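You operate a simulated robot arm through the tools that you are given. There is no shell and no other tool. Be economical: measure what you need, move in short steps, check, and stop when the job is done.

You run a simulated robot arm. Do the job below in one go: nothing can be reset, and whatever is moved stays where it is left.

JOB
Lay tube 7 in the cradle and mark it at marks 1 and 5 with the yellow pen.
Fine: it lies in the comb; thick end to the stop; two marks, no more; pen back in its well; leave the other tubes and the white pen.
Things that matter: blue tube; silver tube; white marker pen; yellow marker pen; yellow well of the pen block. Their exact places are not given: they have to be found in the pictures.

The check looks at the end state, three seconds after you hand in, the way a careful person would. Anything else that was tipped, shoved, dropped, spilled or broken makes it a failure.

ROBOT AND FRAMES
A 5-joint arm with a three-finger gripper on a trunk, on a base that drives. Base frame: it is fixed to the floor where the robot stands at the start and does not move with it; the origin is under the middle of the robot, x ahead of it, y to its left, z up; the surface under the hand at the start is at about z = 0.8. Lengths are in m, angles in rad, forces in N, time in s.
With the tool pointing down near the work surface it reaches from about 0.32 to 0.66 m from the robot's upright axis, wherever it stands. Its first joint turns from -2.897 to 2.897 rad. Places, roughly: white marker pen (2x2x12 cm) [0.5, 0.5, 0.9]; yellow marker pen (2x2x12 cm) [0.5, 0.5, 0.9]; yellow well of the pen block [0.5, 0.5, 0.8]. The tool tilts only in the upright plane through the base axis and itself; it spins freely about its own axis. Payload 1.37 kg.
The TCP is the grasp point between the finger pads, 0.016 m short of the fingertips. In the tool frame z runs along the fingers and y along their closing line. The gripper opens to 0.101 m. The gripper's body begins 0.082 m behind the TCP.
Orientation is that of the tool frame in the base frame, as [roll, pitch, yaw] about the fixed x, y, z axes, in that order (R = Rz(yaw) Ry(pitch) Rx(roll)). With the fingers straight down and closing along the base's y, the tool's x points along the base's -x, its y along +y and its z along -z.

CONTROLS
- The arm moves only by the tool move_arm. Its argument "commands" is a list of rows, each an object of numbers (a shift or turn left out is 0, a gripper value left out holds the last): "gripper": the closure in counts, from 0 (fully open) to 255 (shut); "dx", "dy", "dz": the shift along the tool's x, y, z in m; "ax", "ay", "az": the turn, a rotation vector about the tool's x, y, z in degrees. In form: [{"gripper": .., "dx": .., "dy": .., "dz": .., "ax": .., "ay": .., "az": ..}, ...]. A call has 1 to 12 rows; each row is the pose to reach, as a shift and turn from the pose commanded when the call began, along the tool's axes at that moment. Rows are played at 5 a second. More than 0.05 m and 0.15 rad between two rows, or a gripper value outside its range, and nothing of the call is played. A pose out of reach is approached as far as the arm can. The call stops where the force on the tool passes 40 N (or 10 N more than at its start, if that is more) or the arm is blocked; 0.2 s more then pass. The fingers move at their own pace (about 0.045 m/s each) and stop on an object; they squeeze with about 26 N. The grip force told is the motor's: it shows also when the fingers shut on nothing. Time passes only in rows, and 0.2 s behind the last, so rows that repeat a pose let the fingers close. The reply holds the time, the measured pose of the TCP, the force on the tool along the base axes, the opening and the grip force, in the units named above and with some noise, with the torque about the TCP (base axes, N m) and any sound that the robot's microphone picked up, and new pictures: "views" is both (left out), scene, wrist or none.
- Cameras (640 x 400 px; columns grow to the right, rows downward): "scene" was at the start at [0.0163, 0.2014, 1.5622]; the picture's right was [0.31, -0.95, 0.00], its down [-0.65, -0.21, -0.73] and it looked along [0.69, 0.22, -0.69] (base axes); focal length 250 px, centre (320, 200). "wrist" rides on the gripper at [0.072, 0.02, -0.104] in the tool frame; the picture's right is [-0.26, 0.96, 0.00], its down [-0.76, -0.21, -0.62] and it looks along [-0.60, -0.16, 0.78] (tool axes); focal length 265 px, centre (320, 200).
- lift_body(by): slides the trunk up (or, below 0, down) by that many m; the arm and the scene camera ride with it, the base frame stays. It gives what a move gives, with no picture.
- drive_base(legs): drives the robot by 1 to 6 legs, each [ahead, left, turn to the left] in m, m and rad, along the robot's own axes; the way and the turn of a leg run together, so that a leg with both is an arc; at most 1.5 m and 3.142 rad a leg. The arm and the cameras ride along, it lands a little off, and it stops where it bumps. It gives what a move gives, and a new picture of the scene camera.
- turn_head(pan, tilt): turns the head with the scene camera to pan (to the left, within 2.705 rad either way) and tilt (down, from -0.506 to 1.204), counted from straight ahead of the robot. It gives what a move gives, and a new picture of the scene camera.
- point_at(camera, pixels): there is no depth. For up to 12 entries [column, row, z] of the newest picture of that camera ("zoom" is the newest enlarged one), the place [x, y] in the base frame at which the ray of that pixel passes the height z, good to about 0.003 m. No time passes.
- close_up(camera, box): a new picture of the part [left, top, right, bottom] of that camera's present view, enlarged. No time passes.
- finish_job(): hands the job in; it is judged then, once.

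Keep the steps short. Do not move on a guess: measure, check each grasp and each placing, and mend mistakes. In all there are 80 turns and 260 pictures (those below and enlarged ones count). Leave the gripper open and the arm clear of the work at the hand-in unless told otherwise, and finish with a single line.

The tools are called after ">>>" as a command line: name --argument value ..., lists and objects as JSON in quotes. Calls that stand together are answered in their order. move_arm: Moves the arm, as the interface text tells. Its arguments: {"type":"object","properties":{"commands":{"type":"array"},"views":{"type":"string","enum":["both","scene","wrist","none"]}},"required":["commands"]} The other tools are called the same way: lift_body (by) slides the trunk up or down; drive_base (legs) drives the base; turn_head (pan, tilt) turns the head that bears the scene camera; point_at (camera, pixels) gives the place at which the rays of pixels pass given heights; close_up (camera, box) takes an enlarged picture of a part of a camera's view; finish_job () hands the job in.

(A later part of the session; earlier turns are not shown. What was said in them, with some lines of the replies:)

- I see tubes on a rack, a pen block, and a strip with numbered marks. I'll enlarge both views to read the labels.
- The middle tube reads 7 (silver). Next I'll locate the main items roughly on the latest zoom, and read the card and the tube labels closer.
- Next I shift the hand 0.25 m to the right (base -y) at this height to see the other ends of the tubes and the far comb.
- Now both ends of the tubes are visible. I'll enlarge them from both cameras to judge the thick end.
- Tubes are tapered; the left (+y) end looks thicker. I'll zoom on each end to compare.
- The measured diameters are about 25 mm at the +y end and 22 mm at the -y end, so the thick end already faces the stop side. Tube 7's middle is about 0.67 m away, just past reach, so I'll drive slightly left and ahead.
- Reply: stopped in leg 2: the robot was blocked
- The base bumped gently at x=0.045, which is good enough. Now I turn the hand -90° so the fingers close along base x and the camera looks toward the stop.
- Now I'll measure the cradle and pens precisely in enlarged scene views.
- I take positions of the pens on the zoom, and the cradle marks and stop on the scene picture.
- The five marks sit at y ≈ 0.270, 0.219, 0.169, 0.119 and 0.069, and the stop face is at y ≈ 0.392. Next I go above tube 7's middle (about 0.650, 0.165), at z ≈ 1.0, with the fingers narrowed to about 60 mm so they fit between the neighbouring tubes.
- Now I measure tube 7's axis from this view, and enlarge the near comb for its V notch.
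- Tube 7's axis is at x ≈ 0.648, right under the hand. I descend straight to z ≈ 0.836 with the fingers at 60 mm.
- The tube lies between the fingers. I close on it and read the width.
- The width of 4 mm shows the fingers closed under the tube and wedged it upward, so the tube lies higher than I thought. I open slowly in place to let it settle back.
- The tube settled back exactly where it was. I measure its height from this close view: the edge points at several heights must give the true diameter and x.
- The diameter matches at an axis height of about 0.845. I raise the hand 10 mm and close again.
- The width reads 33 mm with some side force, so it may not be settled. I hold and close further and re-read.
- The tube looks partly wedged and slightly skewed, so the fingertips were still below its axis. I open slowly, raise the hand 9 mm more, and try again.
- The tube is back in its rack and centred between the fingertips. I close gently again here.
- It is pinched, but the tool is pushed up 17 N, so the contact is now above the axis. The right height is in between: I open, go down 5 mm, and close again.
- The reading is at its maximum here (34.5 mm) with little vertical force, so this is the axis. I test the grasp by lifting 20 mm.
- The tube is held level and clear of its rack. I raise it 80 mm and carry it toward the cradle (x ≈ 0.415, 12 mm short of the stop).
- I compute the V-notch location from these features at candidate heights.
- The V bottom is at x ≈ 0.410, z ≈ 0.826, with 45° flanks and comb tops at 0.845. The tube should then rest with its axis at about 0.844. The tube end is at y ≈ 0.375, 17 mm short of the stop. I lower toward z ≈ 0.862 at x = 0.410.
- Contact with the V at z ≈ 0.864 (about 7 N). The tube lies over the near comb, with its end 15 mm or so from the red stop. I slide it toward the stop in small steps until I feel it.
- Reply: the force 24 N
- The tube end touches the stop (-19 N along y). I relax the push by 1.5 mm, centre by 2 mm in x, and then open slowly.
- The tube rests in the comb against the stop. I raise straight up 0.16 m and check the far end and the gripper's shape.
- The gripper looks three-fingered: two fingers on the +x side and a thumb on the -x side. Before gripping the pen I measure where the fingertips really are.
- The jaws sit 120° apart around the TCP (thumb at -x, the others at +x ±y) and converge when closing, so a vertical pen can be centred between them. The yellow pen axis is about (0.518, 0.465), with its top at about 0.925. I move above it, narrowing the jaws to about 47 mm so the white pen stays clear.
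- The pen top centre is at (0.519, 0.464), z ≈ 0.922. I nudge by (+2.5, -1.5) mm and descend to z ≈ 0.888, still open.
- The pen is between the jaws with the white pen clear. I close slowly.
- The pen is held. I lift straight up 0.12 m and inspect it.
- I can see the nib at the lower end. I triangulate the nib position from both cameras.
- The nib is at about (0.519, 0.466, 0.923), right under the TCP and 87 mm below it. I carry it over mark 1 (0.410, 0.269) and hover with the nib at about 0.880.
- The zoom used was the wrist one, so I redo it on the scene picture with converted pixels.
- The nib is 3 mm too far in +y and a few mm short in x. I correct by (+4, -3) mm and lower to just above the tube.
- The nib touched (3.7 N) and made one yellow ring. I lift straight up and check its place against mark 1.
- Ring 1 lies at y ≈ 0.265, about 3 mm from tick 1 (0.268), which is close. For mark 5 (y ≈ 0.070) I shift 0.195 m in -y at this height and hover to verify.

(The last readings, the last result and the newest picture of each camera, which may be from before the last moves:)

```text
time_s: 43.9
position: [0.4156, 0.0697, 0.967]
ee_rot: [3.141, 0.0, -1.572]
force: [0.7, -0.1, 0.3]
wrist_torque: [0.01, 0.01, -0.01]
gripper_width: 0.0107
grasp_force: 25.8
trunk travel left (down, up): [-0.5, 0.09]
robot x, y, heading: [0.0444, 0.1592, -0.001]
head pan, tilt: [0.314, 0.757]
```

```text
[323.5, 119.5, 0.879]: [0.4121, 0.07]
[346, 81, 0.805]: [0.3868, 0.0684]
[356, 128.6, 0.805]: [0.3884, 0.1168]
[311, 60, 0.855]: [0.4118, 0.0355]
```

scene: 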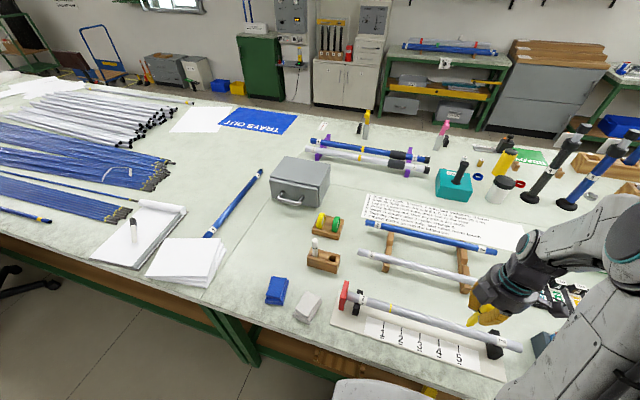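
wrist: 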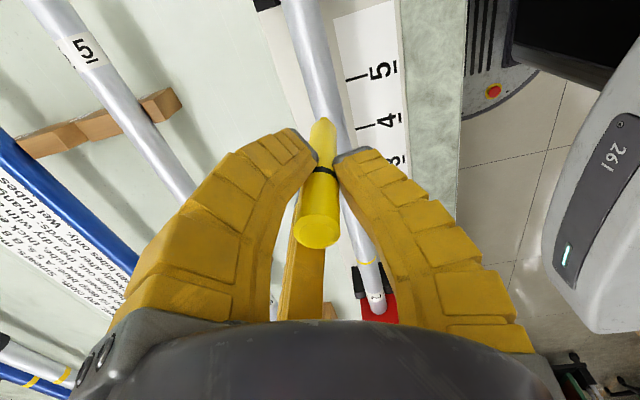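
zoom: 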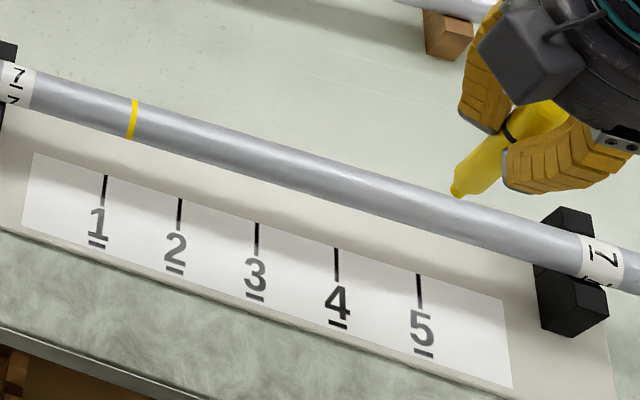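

The nib is at y = 0.070 and tick 5 at 0.069, on the tube's centre line. I nudge +1 mm and descend slowly to about the contact height.

>>> move_arm --commands '[{"gripper": 255, "dx": -0.001, "dz": 0.005}, {"gripper": 255, "dx": -0.001, "dz": 0.01}, {"gripper": 255, "dx": -0.001, "dz": 0.013}, {"gripper": 255, "dx": -0.001, "dz": 0.013}]' --views "wrist"

>>> close_up --camera "scene" --box '[425, 300, 505, 360]'

```text
time_s: 44.9
position: [0.4156, 0.0698, 0.9536]
ee_rot: [3.14, -0.002, -1.574]
force: [0.3, 0.1, -0.3]
wrist_torque: [-0.01, 0.01, -0.03]
gripper_width: 0.0109
grasp_force: 26.3
trunk travel left (down, up): [-0.5, 0.09]
robot x, y, heading: [0.043, 0.1612, -0.006]
head pan, tilt: [0.314, 0.757]
```

wrist: 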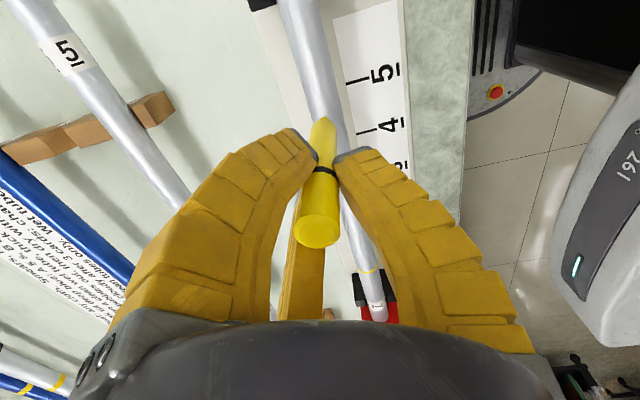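

```text
6.67 times, centred on (465, 330) of scene
```

zoom: 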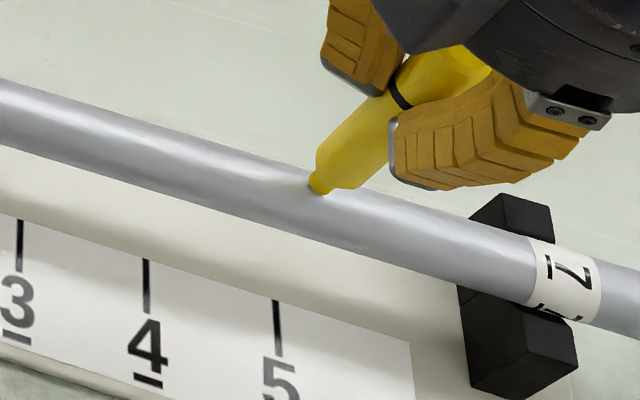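

>>> point_at --camera "zoom" --pixels '[[317, 190, 0.866], [276, 302, 0.805], [145, 262, 0.805]]'

>>> move_arm --commands '[{"gripper": 255, "dz": 0.002}, {"gripper": 255, "dz": 0.004}, {"gripper": 255, "dz": 0.004}]' --views "none"

>>> close_up --camera "scene" --box '[425, 300, 505, 360]'

```text
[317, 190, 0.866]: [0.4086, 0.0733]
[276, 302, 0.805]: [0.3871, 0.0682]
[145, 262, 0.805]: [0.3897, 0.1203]
```

```text
time_s: 45.7
position: [0.4149, 0.0705, 0.9508]
ee_rot: [-3.14, 0.0, -1.573]
force: [0.9, 1.4, 11.9]
wrist_torque: [0.16, 0.04, -0.02]
gripper_width: 0.0139
grasp_force: 26.2
trunk travel left (down, up): [-0.5, 0.09]
robot x, y, heading: [0.0444, 0.1599, -0.006]
head pan, tilt: [0.314, 0.757]
```

```text
6.67 times, centred on (465, 330) of scene
```

zoom: 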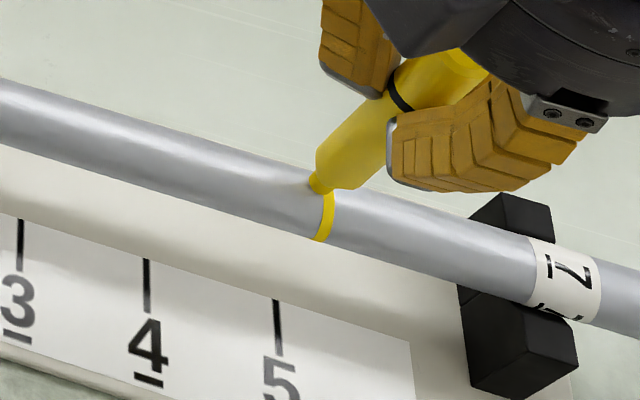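

The second ring is made (12 N contact). I lift straight up and verify.

>>> move_arm --commands '[{"gripper": 255, "dz": -0.01}, {"gripper": 255, "dz": -0.035}, {"gripper": 255, "dz": -0.06}, {"gripper": 255, "dz": -0.06}]'

>>> close_up --camera "scene" --box '[330, 270, 530, 390]'

>>> close_up --camera "wrist" --box '[230, 60, 430, 260]'

```text
time_s: 46.7
position: [0.4147, 0.0717, 1.0105]
ee_rot: [3.14, 0.0, -1.574]
force: [-0.4, -0.4, 0.0]
wrist_torque: [-0.01, -0.01, 0.02]
gripper_width: 0.0106
grasp_force: 25.8
trunk travel left (down, up): [-0.5, 0.09]
robot x, y, heading: [0.043, 0.1579, 0.0]
head pan, tilt: [0.314, 0.757]
```

scene: 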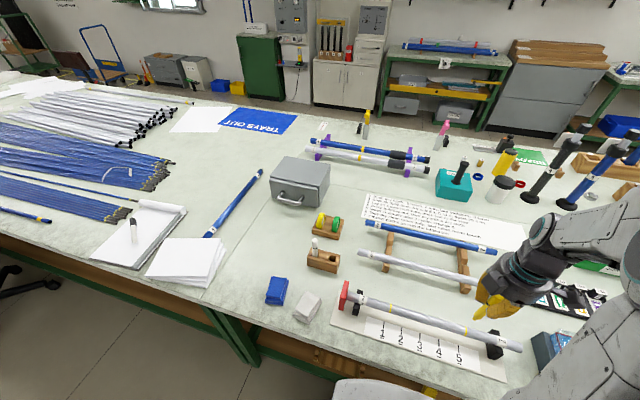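
wrist: 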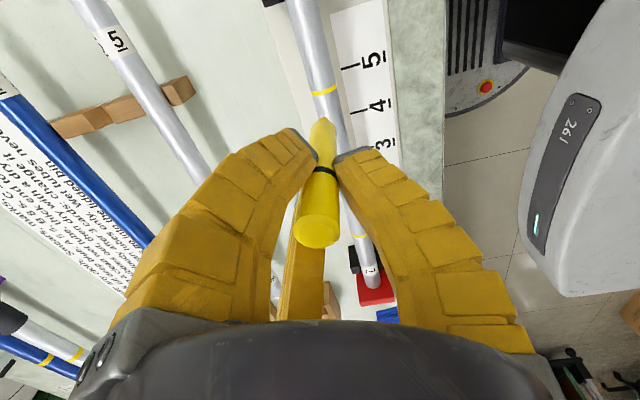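

```text
3.20 times, centred on (430, 330) of scene
```

zoom: 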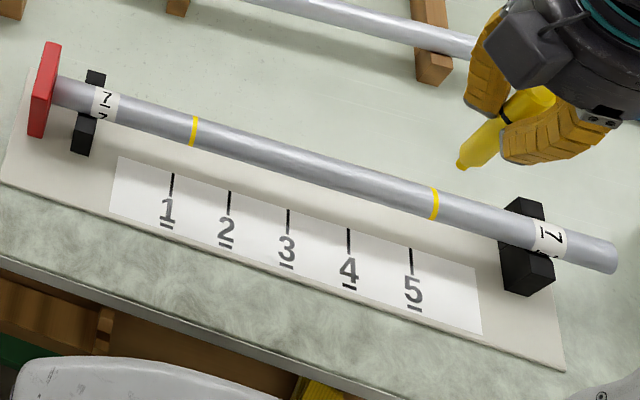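

```text
2.00 times, centred on (330, 160) of wrist
```

zoom: 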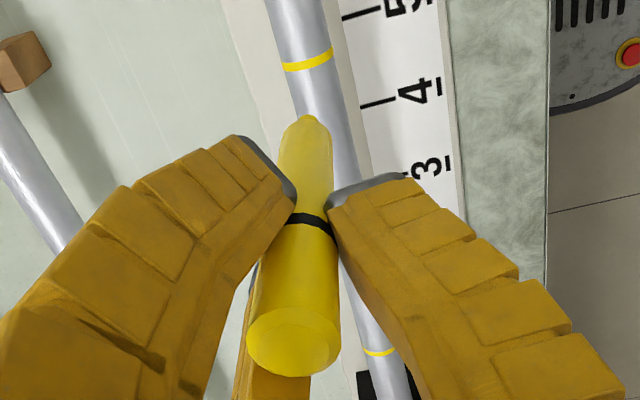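

Two rings and nothing else; the tube is still at the stop. Now I retrace the exact path back above the yellow well, at the same height.

>>> move_arm --commands '[{"gripper": 255, "dx": -0.0437, "dy": -0.0118}, {"gripper": 255, "dx": -0.0873, "dy": -0.0236}, {"gripper": 255, "dx": -0.131, "dy": -0.0353}, {"gripper": 255, "dx": -0.1747, "dy": -0.0471}, {"gripper": 255, "dx": -0.2183, "dy": -0.0589}, {"gripper": 255, "dx": -0.262, "dy": -0.0707}, {"gripper": 255, "dx": -0.3057, "dy": -0.0824}, {"gripper": 255, "dx": -0.3493, "dy": -0.0942}, {"gripper": 255, "dx": -0.393, "dy": -0.106}, {"gripper": 255, "dx": -0.393, "dy": -0.106}]'

>>> close_up --camera "wrist" --box '[250, 30, 400, 150]'

>>> close_up --camera "scene" --box '[295, 210, 365, 280]'

```text
time_s: 48.9
position: [0.5222, 0.463, 1.0086]
ee_rot: [3.139, -0.002, -1.573]
force: [1.5, -0.5, -0.3]
wrist_torque: [0.01, -0.01, -0.01]
gripper_width: 0.0105
grasp_force: 25.5
trunk travel left (down, up): [-0.5, 0.09]
robot x, y, heading: [0.0443, 0.1642, -0.006]
head pan, tilt: [0.314, 0.757]
```

scene: 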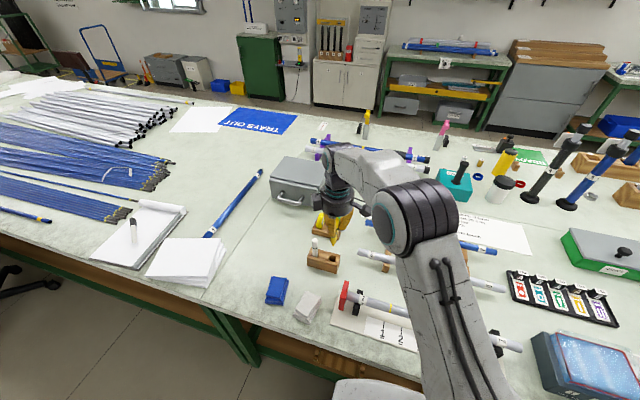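
wrist: 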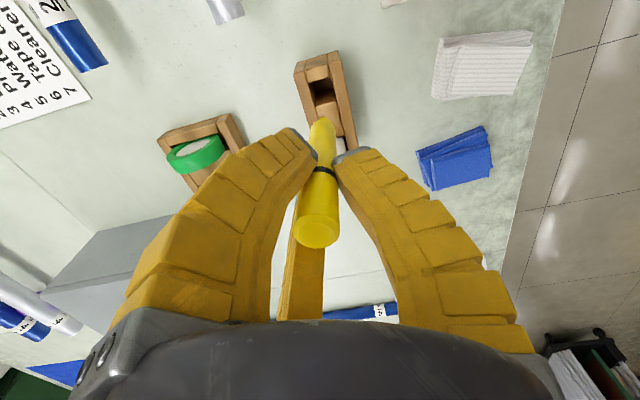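

```text
3.33 times, centred on (325, 90) of wrist
```

zoom: 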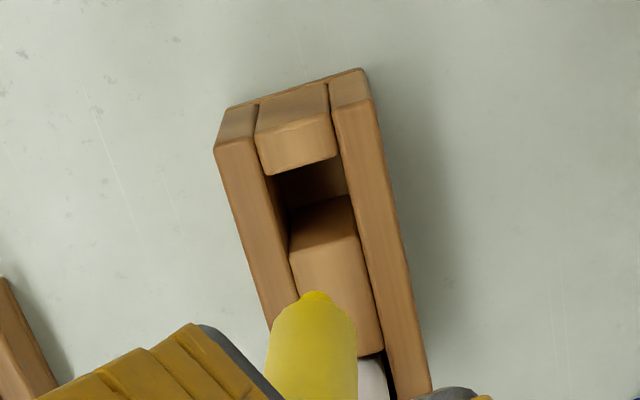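

```text
5.71 times, centred on (330, 245) of scene
```

zoom: 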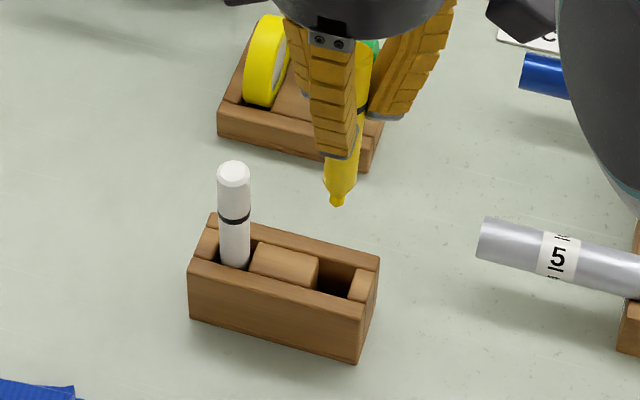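

>>> point_at --camera "wrist" --pixels '[[318.1, 75, 0.855], [326.5, 103.5, 0.855], [313, 88.5, 0.858], [332.5, 87, 0.858], [322.9, 118.5, 0.9215], [291.5, 73, 0.86], [340.5, 61.5, 0.86]]'

>>> point_at --camera "zoom" --pixels '[[318, 272, 0.855], [350, 280, 0.855], [334, 268, 0.86], [332, 296, 0.86], [336, 203, 0.9215], [234, 168, 0.925], [380, 258, 0.86], [212, 213, 0.86]]'

```text
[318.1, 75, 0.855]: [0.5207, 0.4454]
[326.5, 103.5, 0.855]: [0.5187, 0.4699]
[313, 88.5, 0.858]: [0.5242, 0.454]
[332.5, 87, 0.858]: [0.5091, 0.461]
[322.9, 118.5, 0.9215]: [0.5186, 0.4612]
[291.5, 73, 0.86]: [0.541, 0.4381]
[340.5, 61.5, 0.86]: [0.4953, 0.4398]
```

```text
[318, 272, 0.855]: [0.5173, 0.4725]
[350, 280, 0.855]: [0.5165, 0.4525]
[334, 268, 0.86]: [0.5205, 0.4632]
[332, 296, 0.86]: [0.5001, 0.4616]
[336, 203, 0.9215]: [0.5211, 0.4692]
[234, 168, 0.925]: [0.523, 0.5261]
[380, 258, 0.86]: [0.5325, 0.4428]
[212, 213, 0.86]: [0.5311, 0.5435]
```

The nib sits within about 2 mm of where it started; the hand is about 1.5 mm low in y compared with the pull-out. I correct that and descend until the nib is just at the rim, then look.

>>> move_arm --commands '[{"gripper": 255, "dx": -0.0015, "dz": 0.015}, {"gripper": 255, "dx": -0.0015, "dz": 0.035}, {"gripper": 255, "dx": -0.0015, "dz": 0.052}, {"gripper": 255, "dx": -0.0015, "dz": 0.052}]' --views "wrist"

>>> close_up --camera "wrist" --box '[250, 50, 400, 170]'

>>> close_up --camera "scene" --box '[295, 220, 365, 280]'

```text
time_s: 49.9
position: [0.5214, 0.4649, 0.9551]
ee_rot: [3.141, -0.003, -1.573]
force: [-0.7, 0.6, 0.1]
wrist_torque: [-0.01, -0.01, 0.01]
gripper_width: 0.0106
grasp_force: 26.0
trunk travel left (down, up): [-0.5, 0.09]
robot x, y, heading: [0.0447, 0.1578, 0.001]
head pan, tilt: [0.314, 0.757]
```

wrist: 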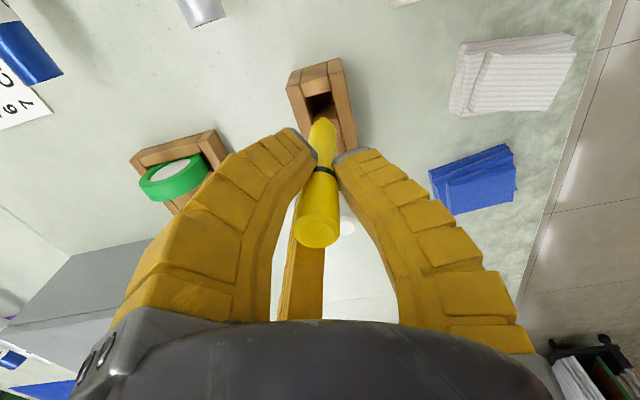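

```text
3.33 times, centred on (325, 110) of wrist
```

zoom: 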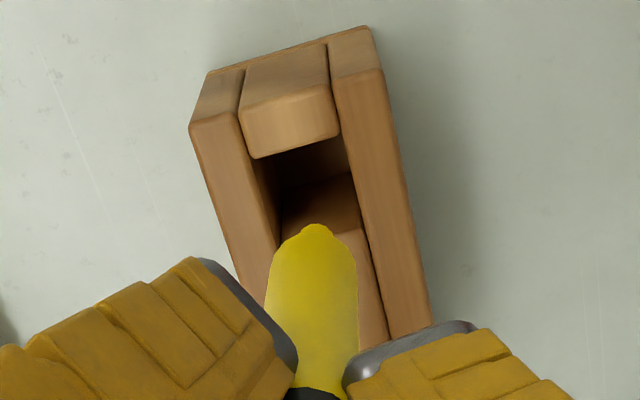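

```text
6.67 times, centred on (330, 250) of scene
```

zoom: 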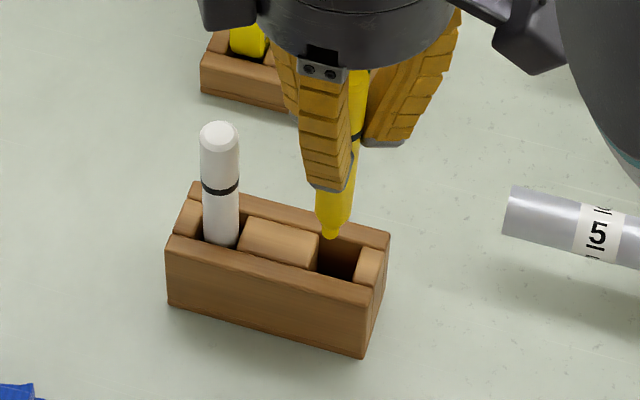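

>>> point_at --camera "zoom" --pixels '[[332, 236, 0.868], [320, 240, 0.858], [318, 270, 0.855], [357, 279, 0.855], [367, 247, 0.858], [390, 235, 0.86], [195, 183, 0.86], [371, 298, 0.86]]'

>>> point_at --camera "wrist" --pixels '[[323.2, 118.5, 0.868], [316, 94, 0.855], [325, 120, 0.855], [309, 105, 0.858], [332, 99, 0.858]]'

```text
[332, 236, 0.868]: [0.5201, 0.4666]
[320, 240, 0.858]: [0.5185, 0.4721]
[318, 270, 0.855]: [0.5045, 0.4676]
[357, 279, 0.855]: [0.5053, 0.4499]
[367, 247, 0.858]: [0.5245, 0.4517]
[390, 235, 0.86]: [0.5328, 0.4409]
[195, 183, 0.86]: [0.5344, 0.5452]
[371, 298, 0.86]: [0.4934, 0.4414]
```

```text
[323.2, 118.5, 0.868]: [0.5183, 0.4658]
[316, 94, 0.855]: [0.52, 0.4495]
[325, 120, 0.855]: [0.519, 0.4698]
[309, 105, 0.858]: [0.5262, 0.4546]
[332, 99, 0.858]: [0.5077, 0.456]
```

The well centre is at about (0.517, 0.461), and the nib at (0.519, 0.466). I shift by (-1.5, -4) mm and lower 15 mm into the well, watching the force.

>>> move_arm --commands '[{"gripper": 255, "dx": 0.004, "dy": 0.0015}, {"gripper": 255, "dx": 0.004, "dy": 0.0015, "dz": 0.005}, {"gripper": 255, "dx": 0.004, "dy": 0.0015, "dz": 0.01}, {"gripper": 255, "dx": 0.004, "dy": 0.0015, "dz": 0.015}, {"gripper": 255, "dx": 0.004, "dy": 0.0015, "dz": 0.015}]' --views "wrist"

>>> close_up --camera "wrist" --box '[250, 50, 400, 170]'

>>> close_up --camera "scene" --box '[295, 220, 365, 280]'

```text
time_s: 51.1
position: [0.5215, 0.4608, 0.9423]
ee_rot: [3.14, -0.002, -1.573]
force: [-0.1, 0.4, -0.4]
wrist_torque: [-0.02, 0.03, -0.01]
gripper_width: 0.0104
grasp_force: 26.2
trunk travel left (down, up): [-0.5, 0.09]
robot x, y, heading: [0.0423, 0.1586, -0.003]
head pan, tilt: [0.314, 0.757]
```

wrist: 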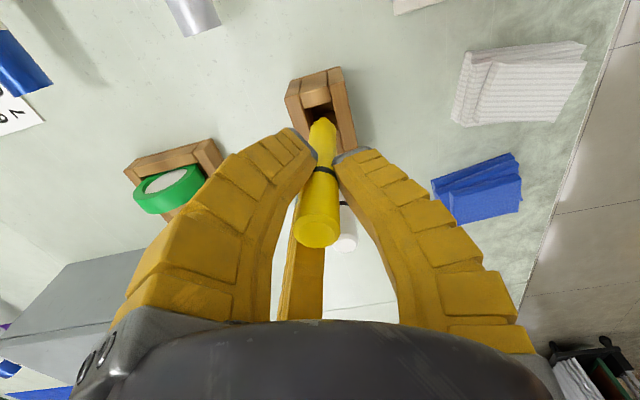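

```text
3.33 times, centred on (325, 110) of wrist
```

zoom: 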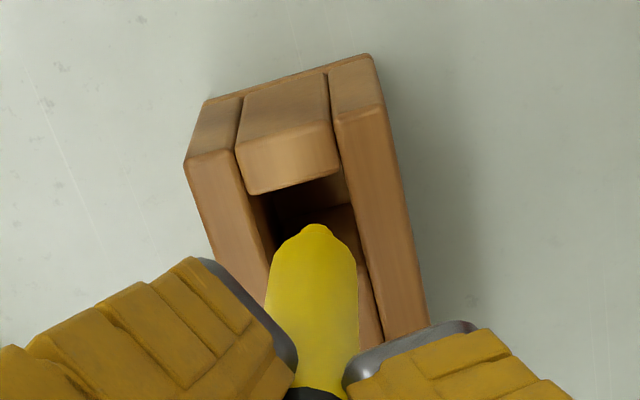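

```text
6.67 times, centred on (330, 250) of scene
```

zoom: 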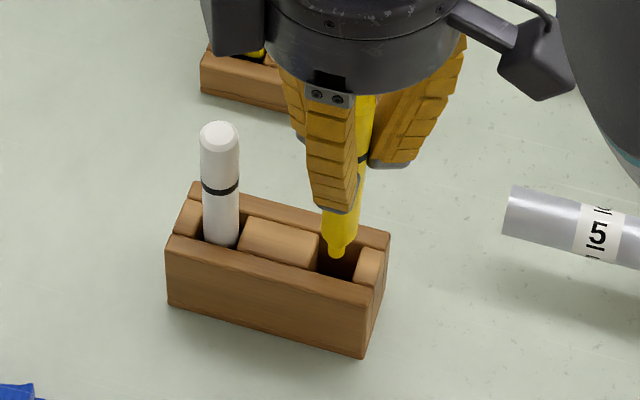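

The nib enters the well centrally and there's no force. I continue down in small steps to about the pull-out height.

>>> move_arm --commands '[{"gripper": 255, "dz": 0.006}, {"gripper": 255, "dz": 0.012}, {"gripper": 255, "dz": 0.018}, {"gripper": 255, "dz": 0.024}, {"gripper": 255, "dz": 0.03}, {"gripper": 255, "dz": 0.03}]' --views "wrist"

>>> close_up --camera "wrist" --box '[250, 70, 400, 190]'

>>> close_up --camera "scene" --box '[295, 220, 365, 280]'

```text
time_s: 52.5
position: [0.5207, 0.4616, 0.9131]
ee_rot: [3.139, -0.003, -1.575]
force: [-0.2, -0.7, 0.0]
wrist_torque: [-0.01, 0.02, 0.02]
gripper_width: 0.0104
grasp_force: 26.2
trunk travel left (down, up): [-0.5, 0.09]
robot x, y, heading: [0.0435, 0.1615, 0.001]
head pan, tilt: [0.314, 0.757]
```

wrist: 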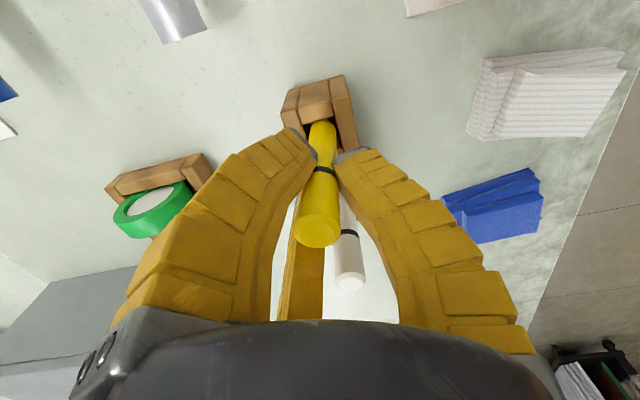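

```text
3.33 times, centred on (325, 130) of wrist
```

zoom: 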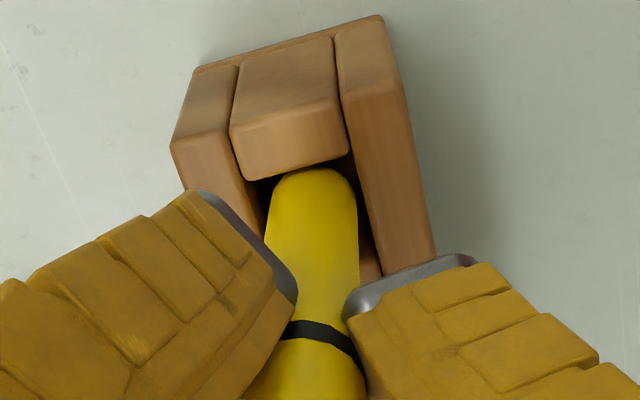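

```text
6.67 times, centred on (330, 250) of scene
```

zoom: 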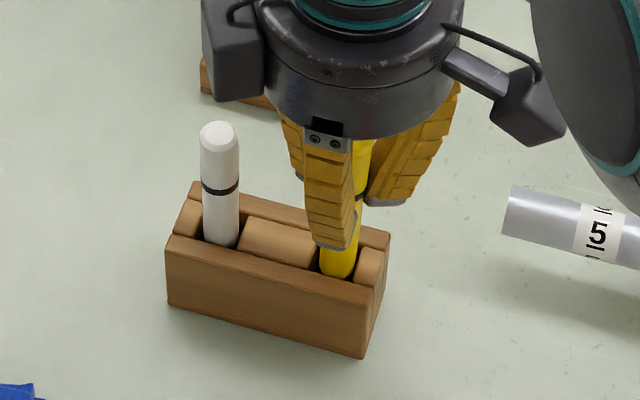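

The pen is sliding in freely. I lower the last 18 mm or so, watching for the floor of the well.

>>> move_arm --commands '[{"gripper": 255, "dz": 0.006}, {"gripper": 255, "dz": 0.012}, {"gripper": 255, "dz": 0.016}, {"gripper": 255, "dz": 0.018}, {"gripper": 255, "dz": 0.018}]' --views "none"

```text
time_s: 53.7
position: [0.5203, 0.462, 0.8944]
ee_rot: [3.141, -0.002, -1.573]
force: [0.2, -0.6, -0.9]
wrist_torque: [-0.02, -0.03, -0.01]
gripper_width: 0.0104
grasp_force: 25.8
trunk travel left (down, up): [-0.5, 0.09]
robot x, y, heading: [0.0435, 0.1593, -0.001]
head pan, tilt: [0.314, 0.757]
```

No floor contact yet. I go down 3 mm more, then open slowly to about 46 mm.

>>> move_arm --commands '[{"gripper": 255, "dz": 0.0015}, {"gripper": 255, "dz": 0.003}, {"gripper": 255, "dz": 0.003}, {"gripper": 225, "dz": 0.003}, {"gripper": 210, "dz": 0.003}, {"gripper": 195, "dz": 0.003}, {"gripper": 180, "dz": 0.003}, {"gripper": 165, "dz": 0.003}, {"gripper": 150, "dz": 0.003}, {"gripper": 150, "dz": 0.003}]' --views "wrist"

>>> close_up --camera "scene" --box '[295, 220, 365, 280]'

```text
time_s: 55.9
position: [0.5194, 0.4612, 0.8922]
ee_rot: [3.138, -0.002, -1.572]
force: [-0.2, 0.4, 0.4]
wrist_torque: [-0.02, 0.01, -0.03]
gripper_width: 0.0457
grasp_force: 3.0
trunk travel left (down, up): [-0.5, 0.09]
robot x, y, heading: [0.0412, 0.1594, -0.002]
head pan, tilt: [0.314, 0.757]
```

wrist: 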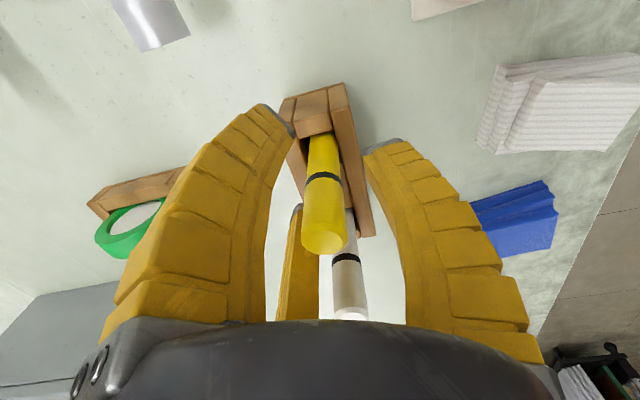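

```text
6.67 times, centred on (330, 250) of scene
```

zoom: 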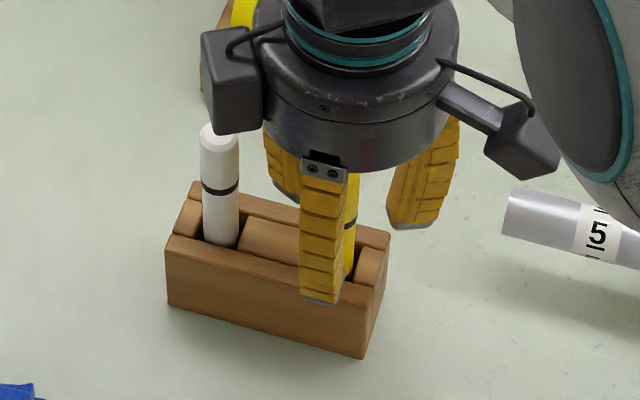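

The pen stands in its well and the jaws are free of it. I rise straight up, then move the arm back, clear of the work, and open fully up high.

>>> move_arm --commands '[{"gripper": 150, "dz": -0.03}, {"gripper": 150, "dz": -0.06}, {"gripper": 150, "dz": -0.1}, {"gripper": 150, "dz": -0.14}, {"gripper": 150, "dz": -0.18}, {"gripper": 0, "dz": -0.22}, {"gripper": 0, "dz": -0.25, "dx": 0.04}, {"gripper": 0, "dz": -0.27, "dx": 0.085}, {"gripper": 0, "dz": -0.28, "dx": 0.13}, {"gripper": 0, "dz": -0.28, "dx": 0.175}, {"gripper": 0, "dz": -0.28, "dx": 0.175}]'

>>> close_up --camera "scene" --box '[260, 200, 520, 380]'

>>> close_up --camera "scene" --box '[295, 220, 365, 280]'

```text
time_s: 58.3
position: [0.521, 0.2871, 1.1705]
ee_rot: [3.14, -0.002, -1.572]
force: [-0.2, 0.4, 0.6]
wrist_torque: [0.04, -0.02, -0.02]
gripper_width: 0.1007
grasp_force: 0.0
trunk travel left (down, up): [-0.5, 0.09]
robot x, y, heading: [0.0435, 0.1593, -0.004]
head pan, tilt: [0.314, 0.757]
```

scene: 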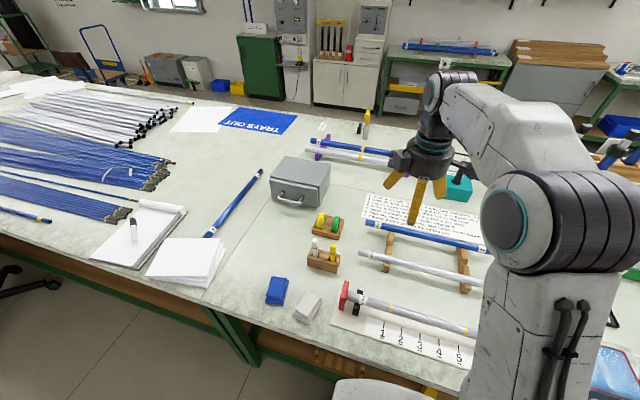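
wrist: 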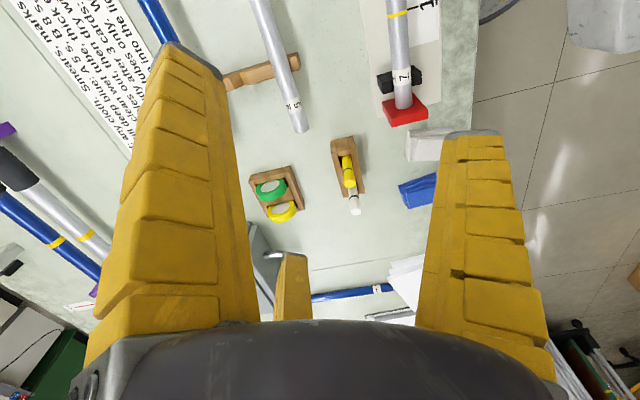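

```text
2.22 times, centred on (390, 290) of scene
```

zoom: 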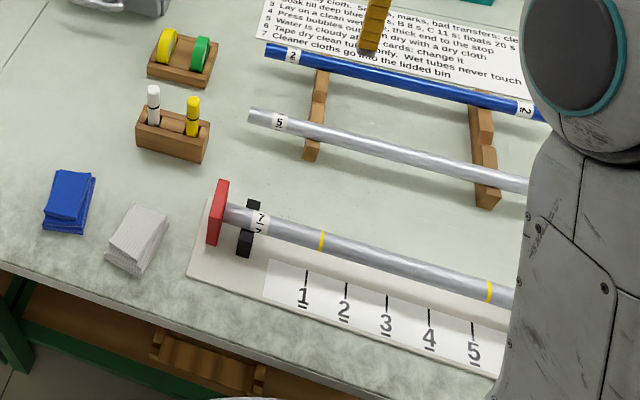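

```text
6.67 times, centred on (330, 250) of scene
```

zoom: 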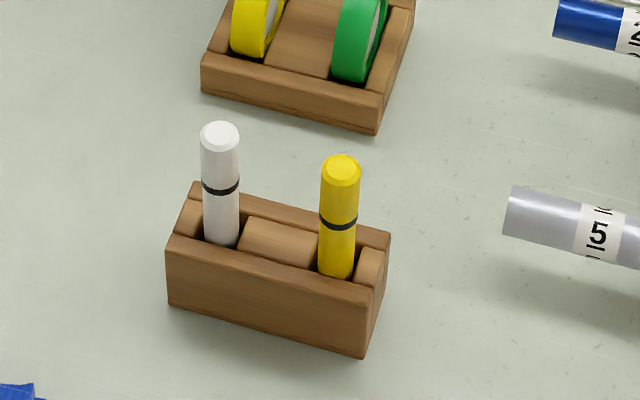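

Everything looks right. The contact height at mark 5 was also about 2 mm lower than at mark 1, which confirms the thick end is at the stop. I take one last close look at the stop end.

>>> close_up --camera "wrist" --box '[350, 20, 450, 140]'

>>> close_up --camera "scene" --box '[335, 275, 395, 325]'

```text
3.33 times, centred on (400, 80) of wrist
```

zoom: 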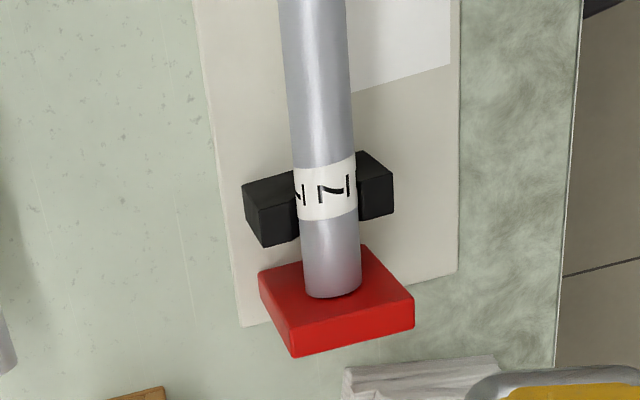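

```text
8.00 times, centred on (365, 300) of scene
```

zoom: 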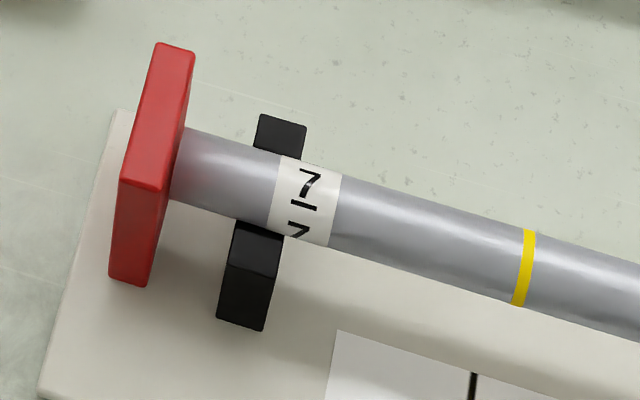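

The tube end abuts the stop face, lies in both combs and carries two rings, and both pens stand in their wells. I hand in.

>>> finish_job

```text
The job is handed in.
```

Tube 7 is in the comb, thick end to the stop, with yellow rings at marks 1 (about 3–4 mm off its tick) and 5; the yellow pen is back in its well, the other tubes and the white pen were left alone, and I've handed the job in.
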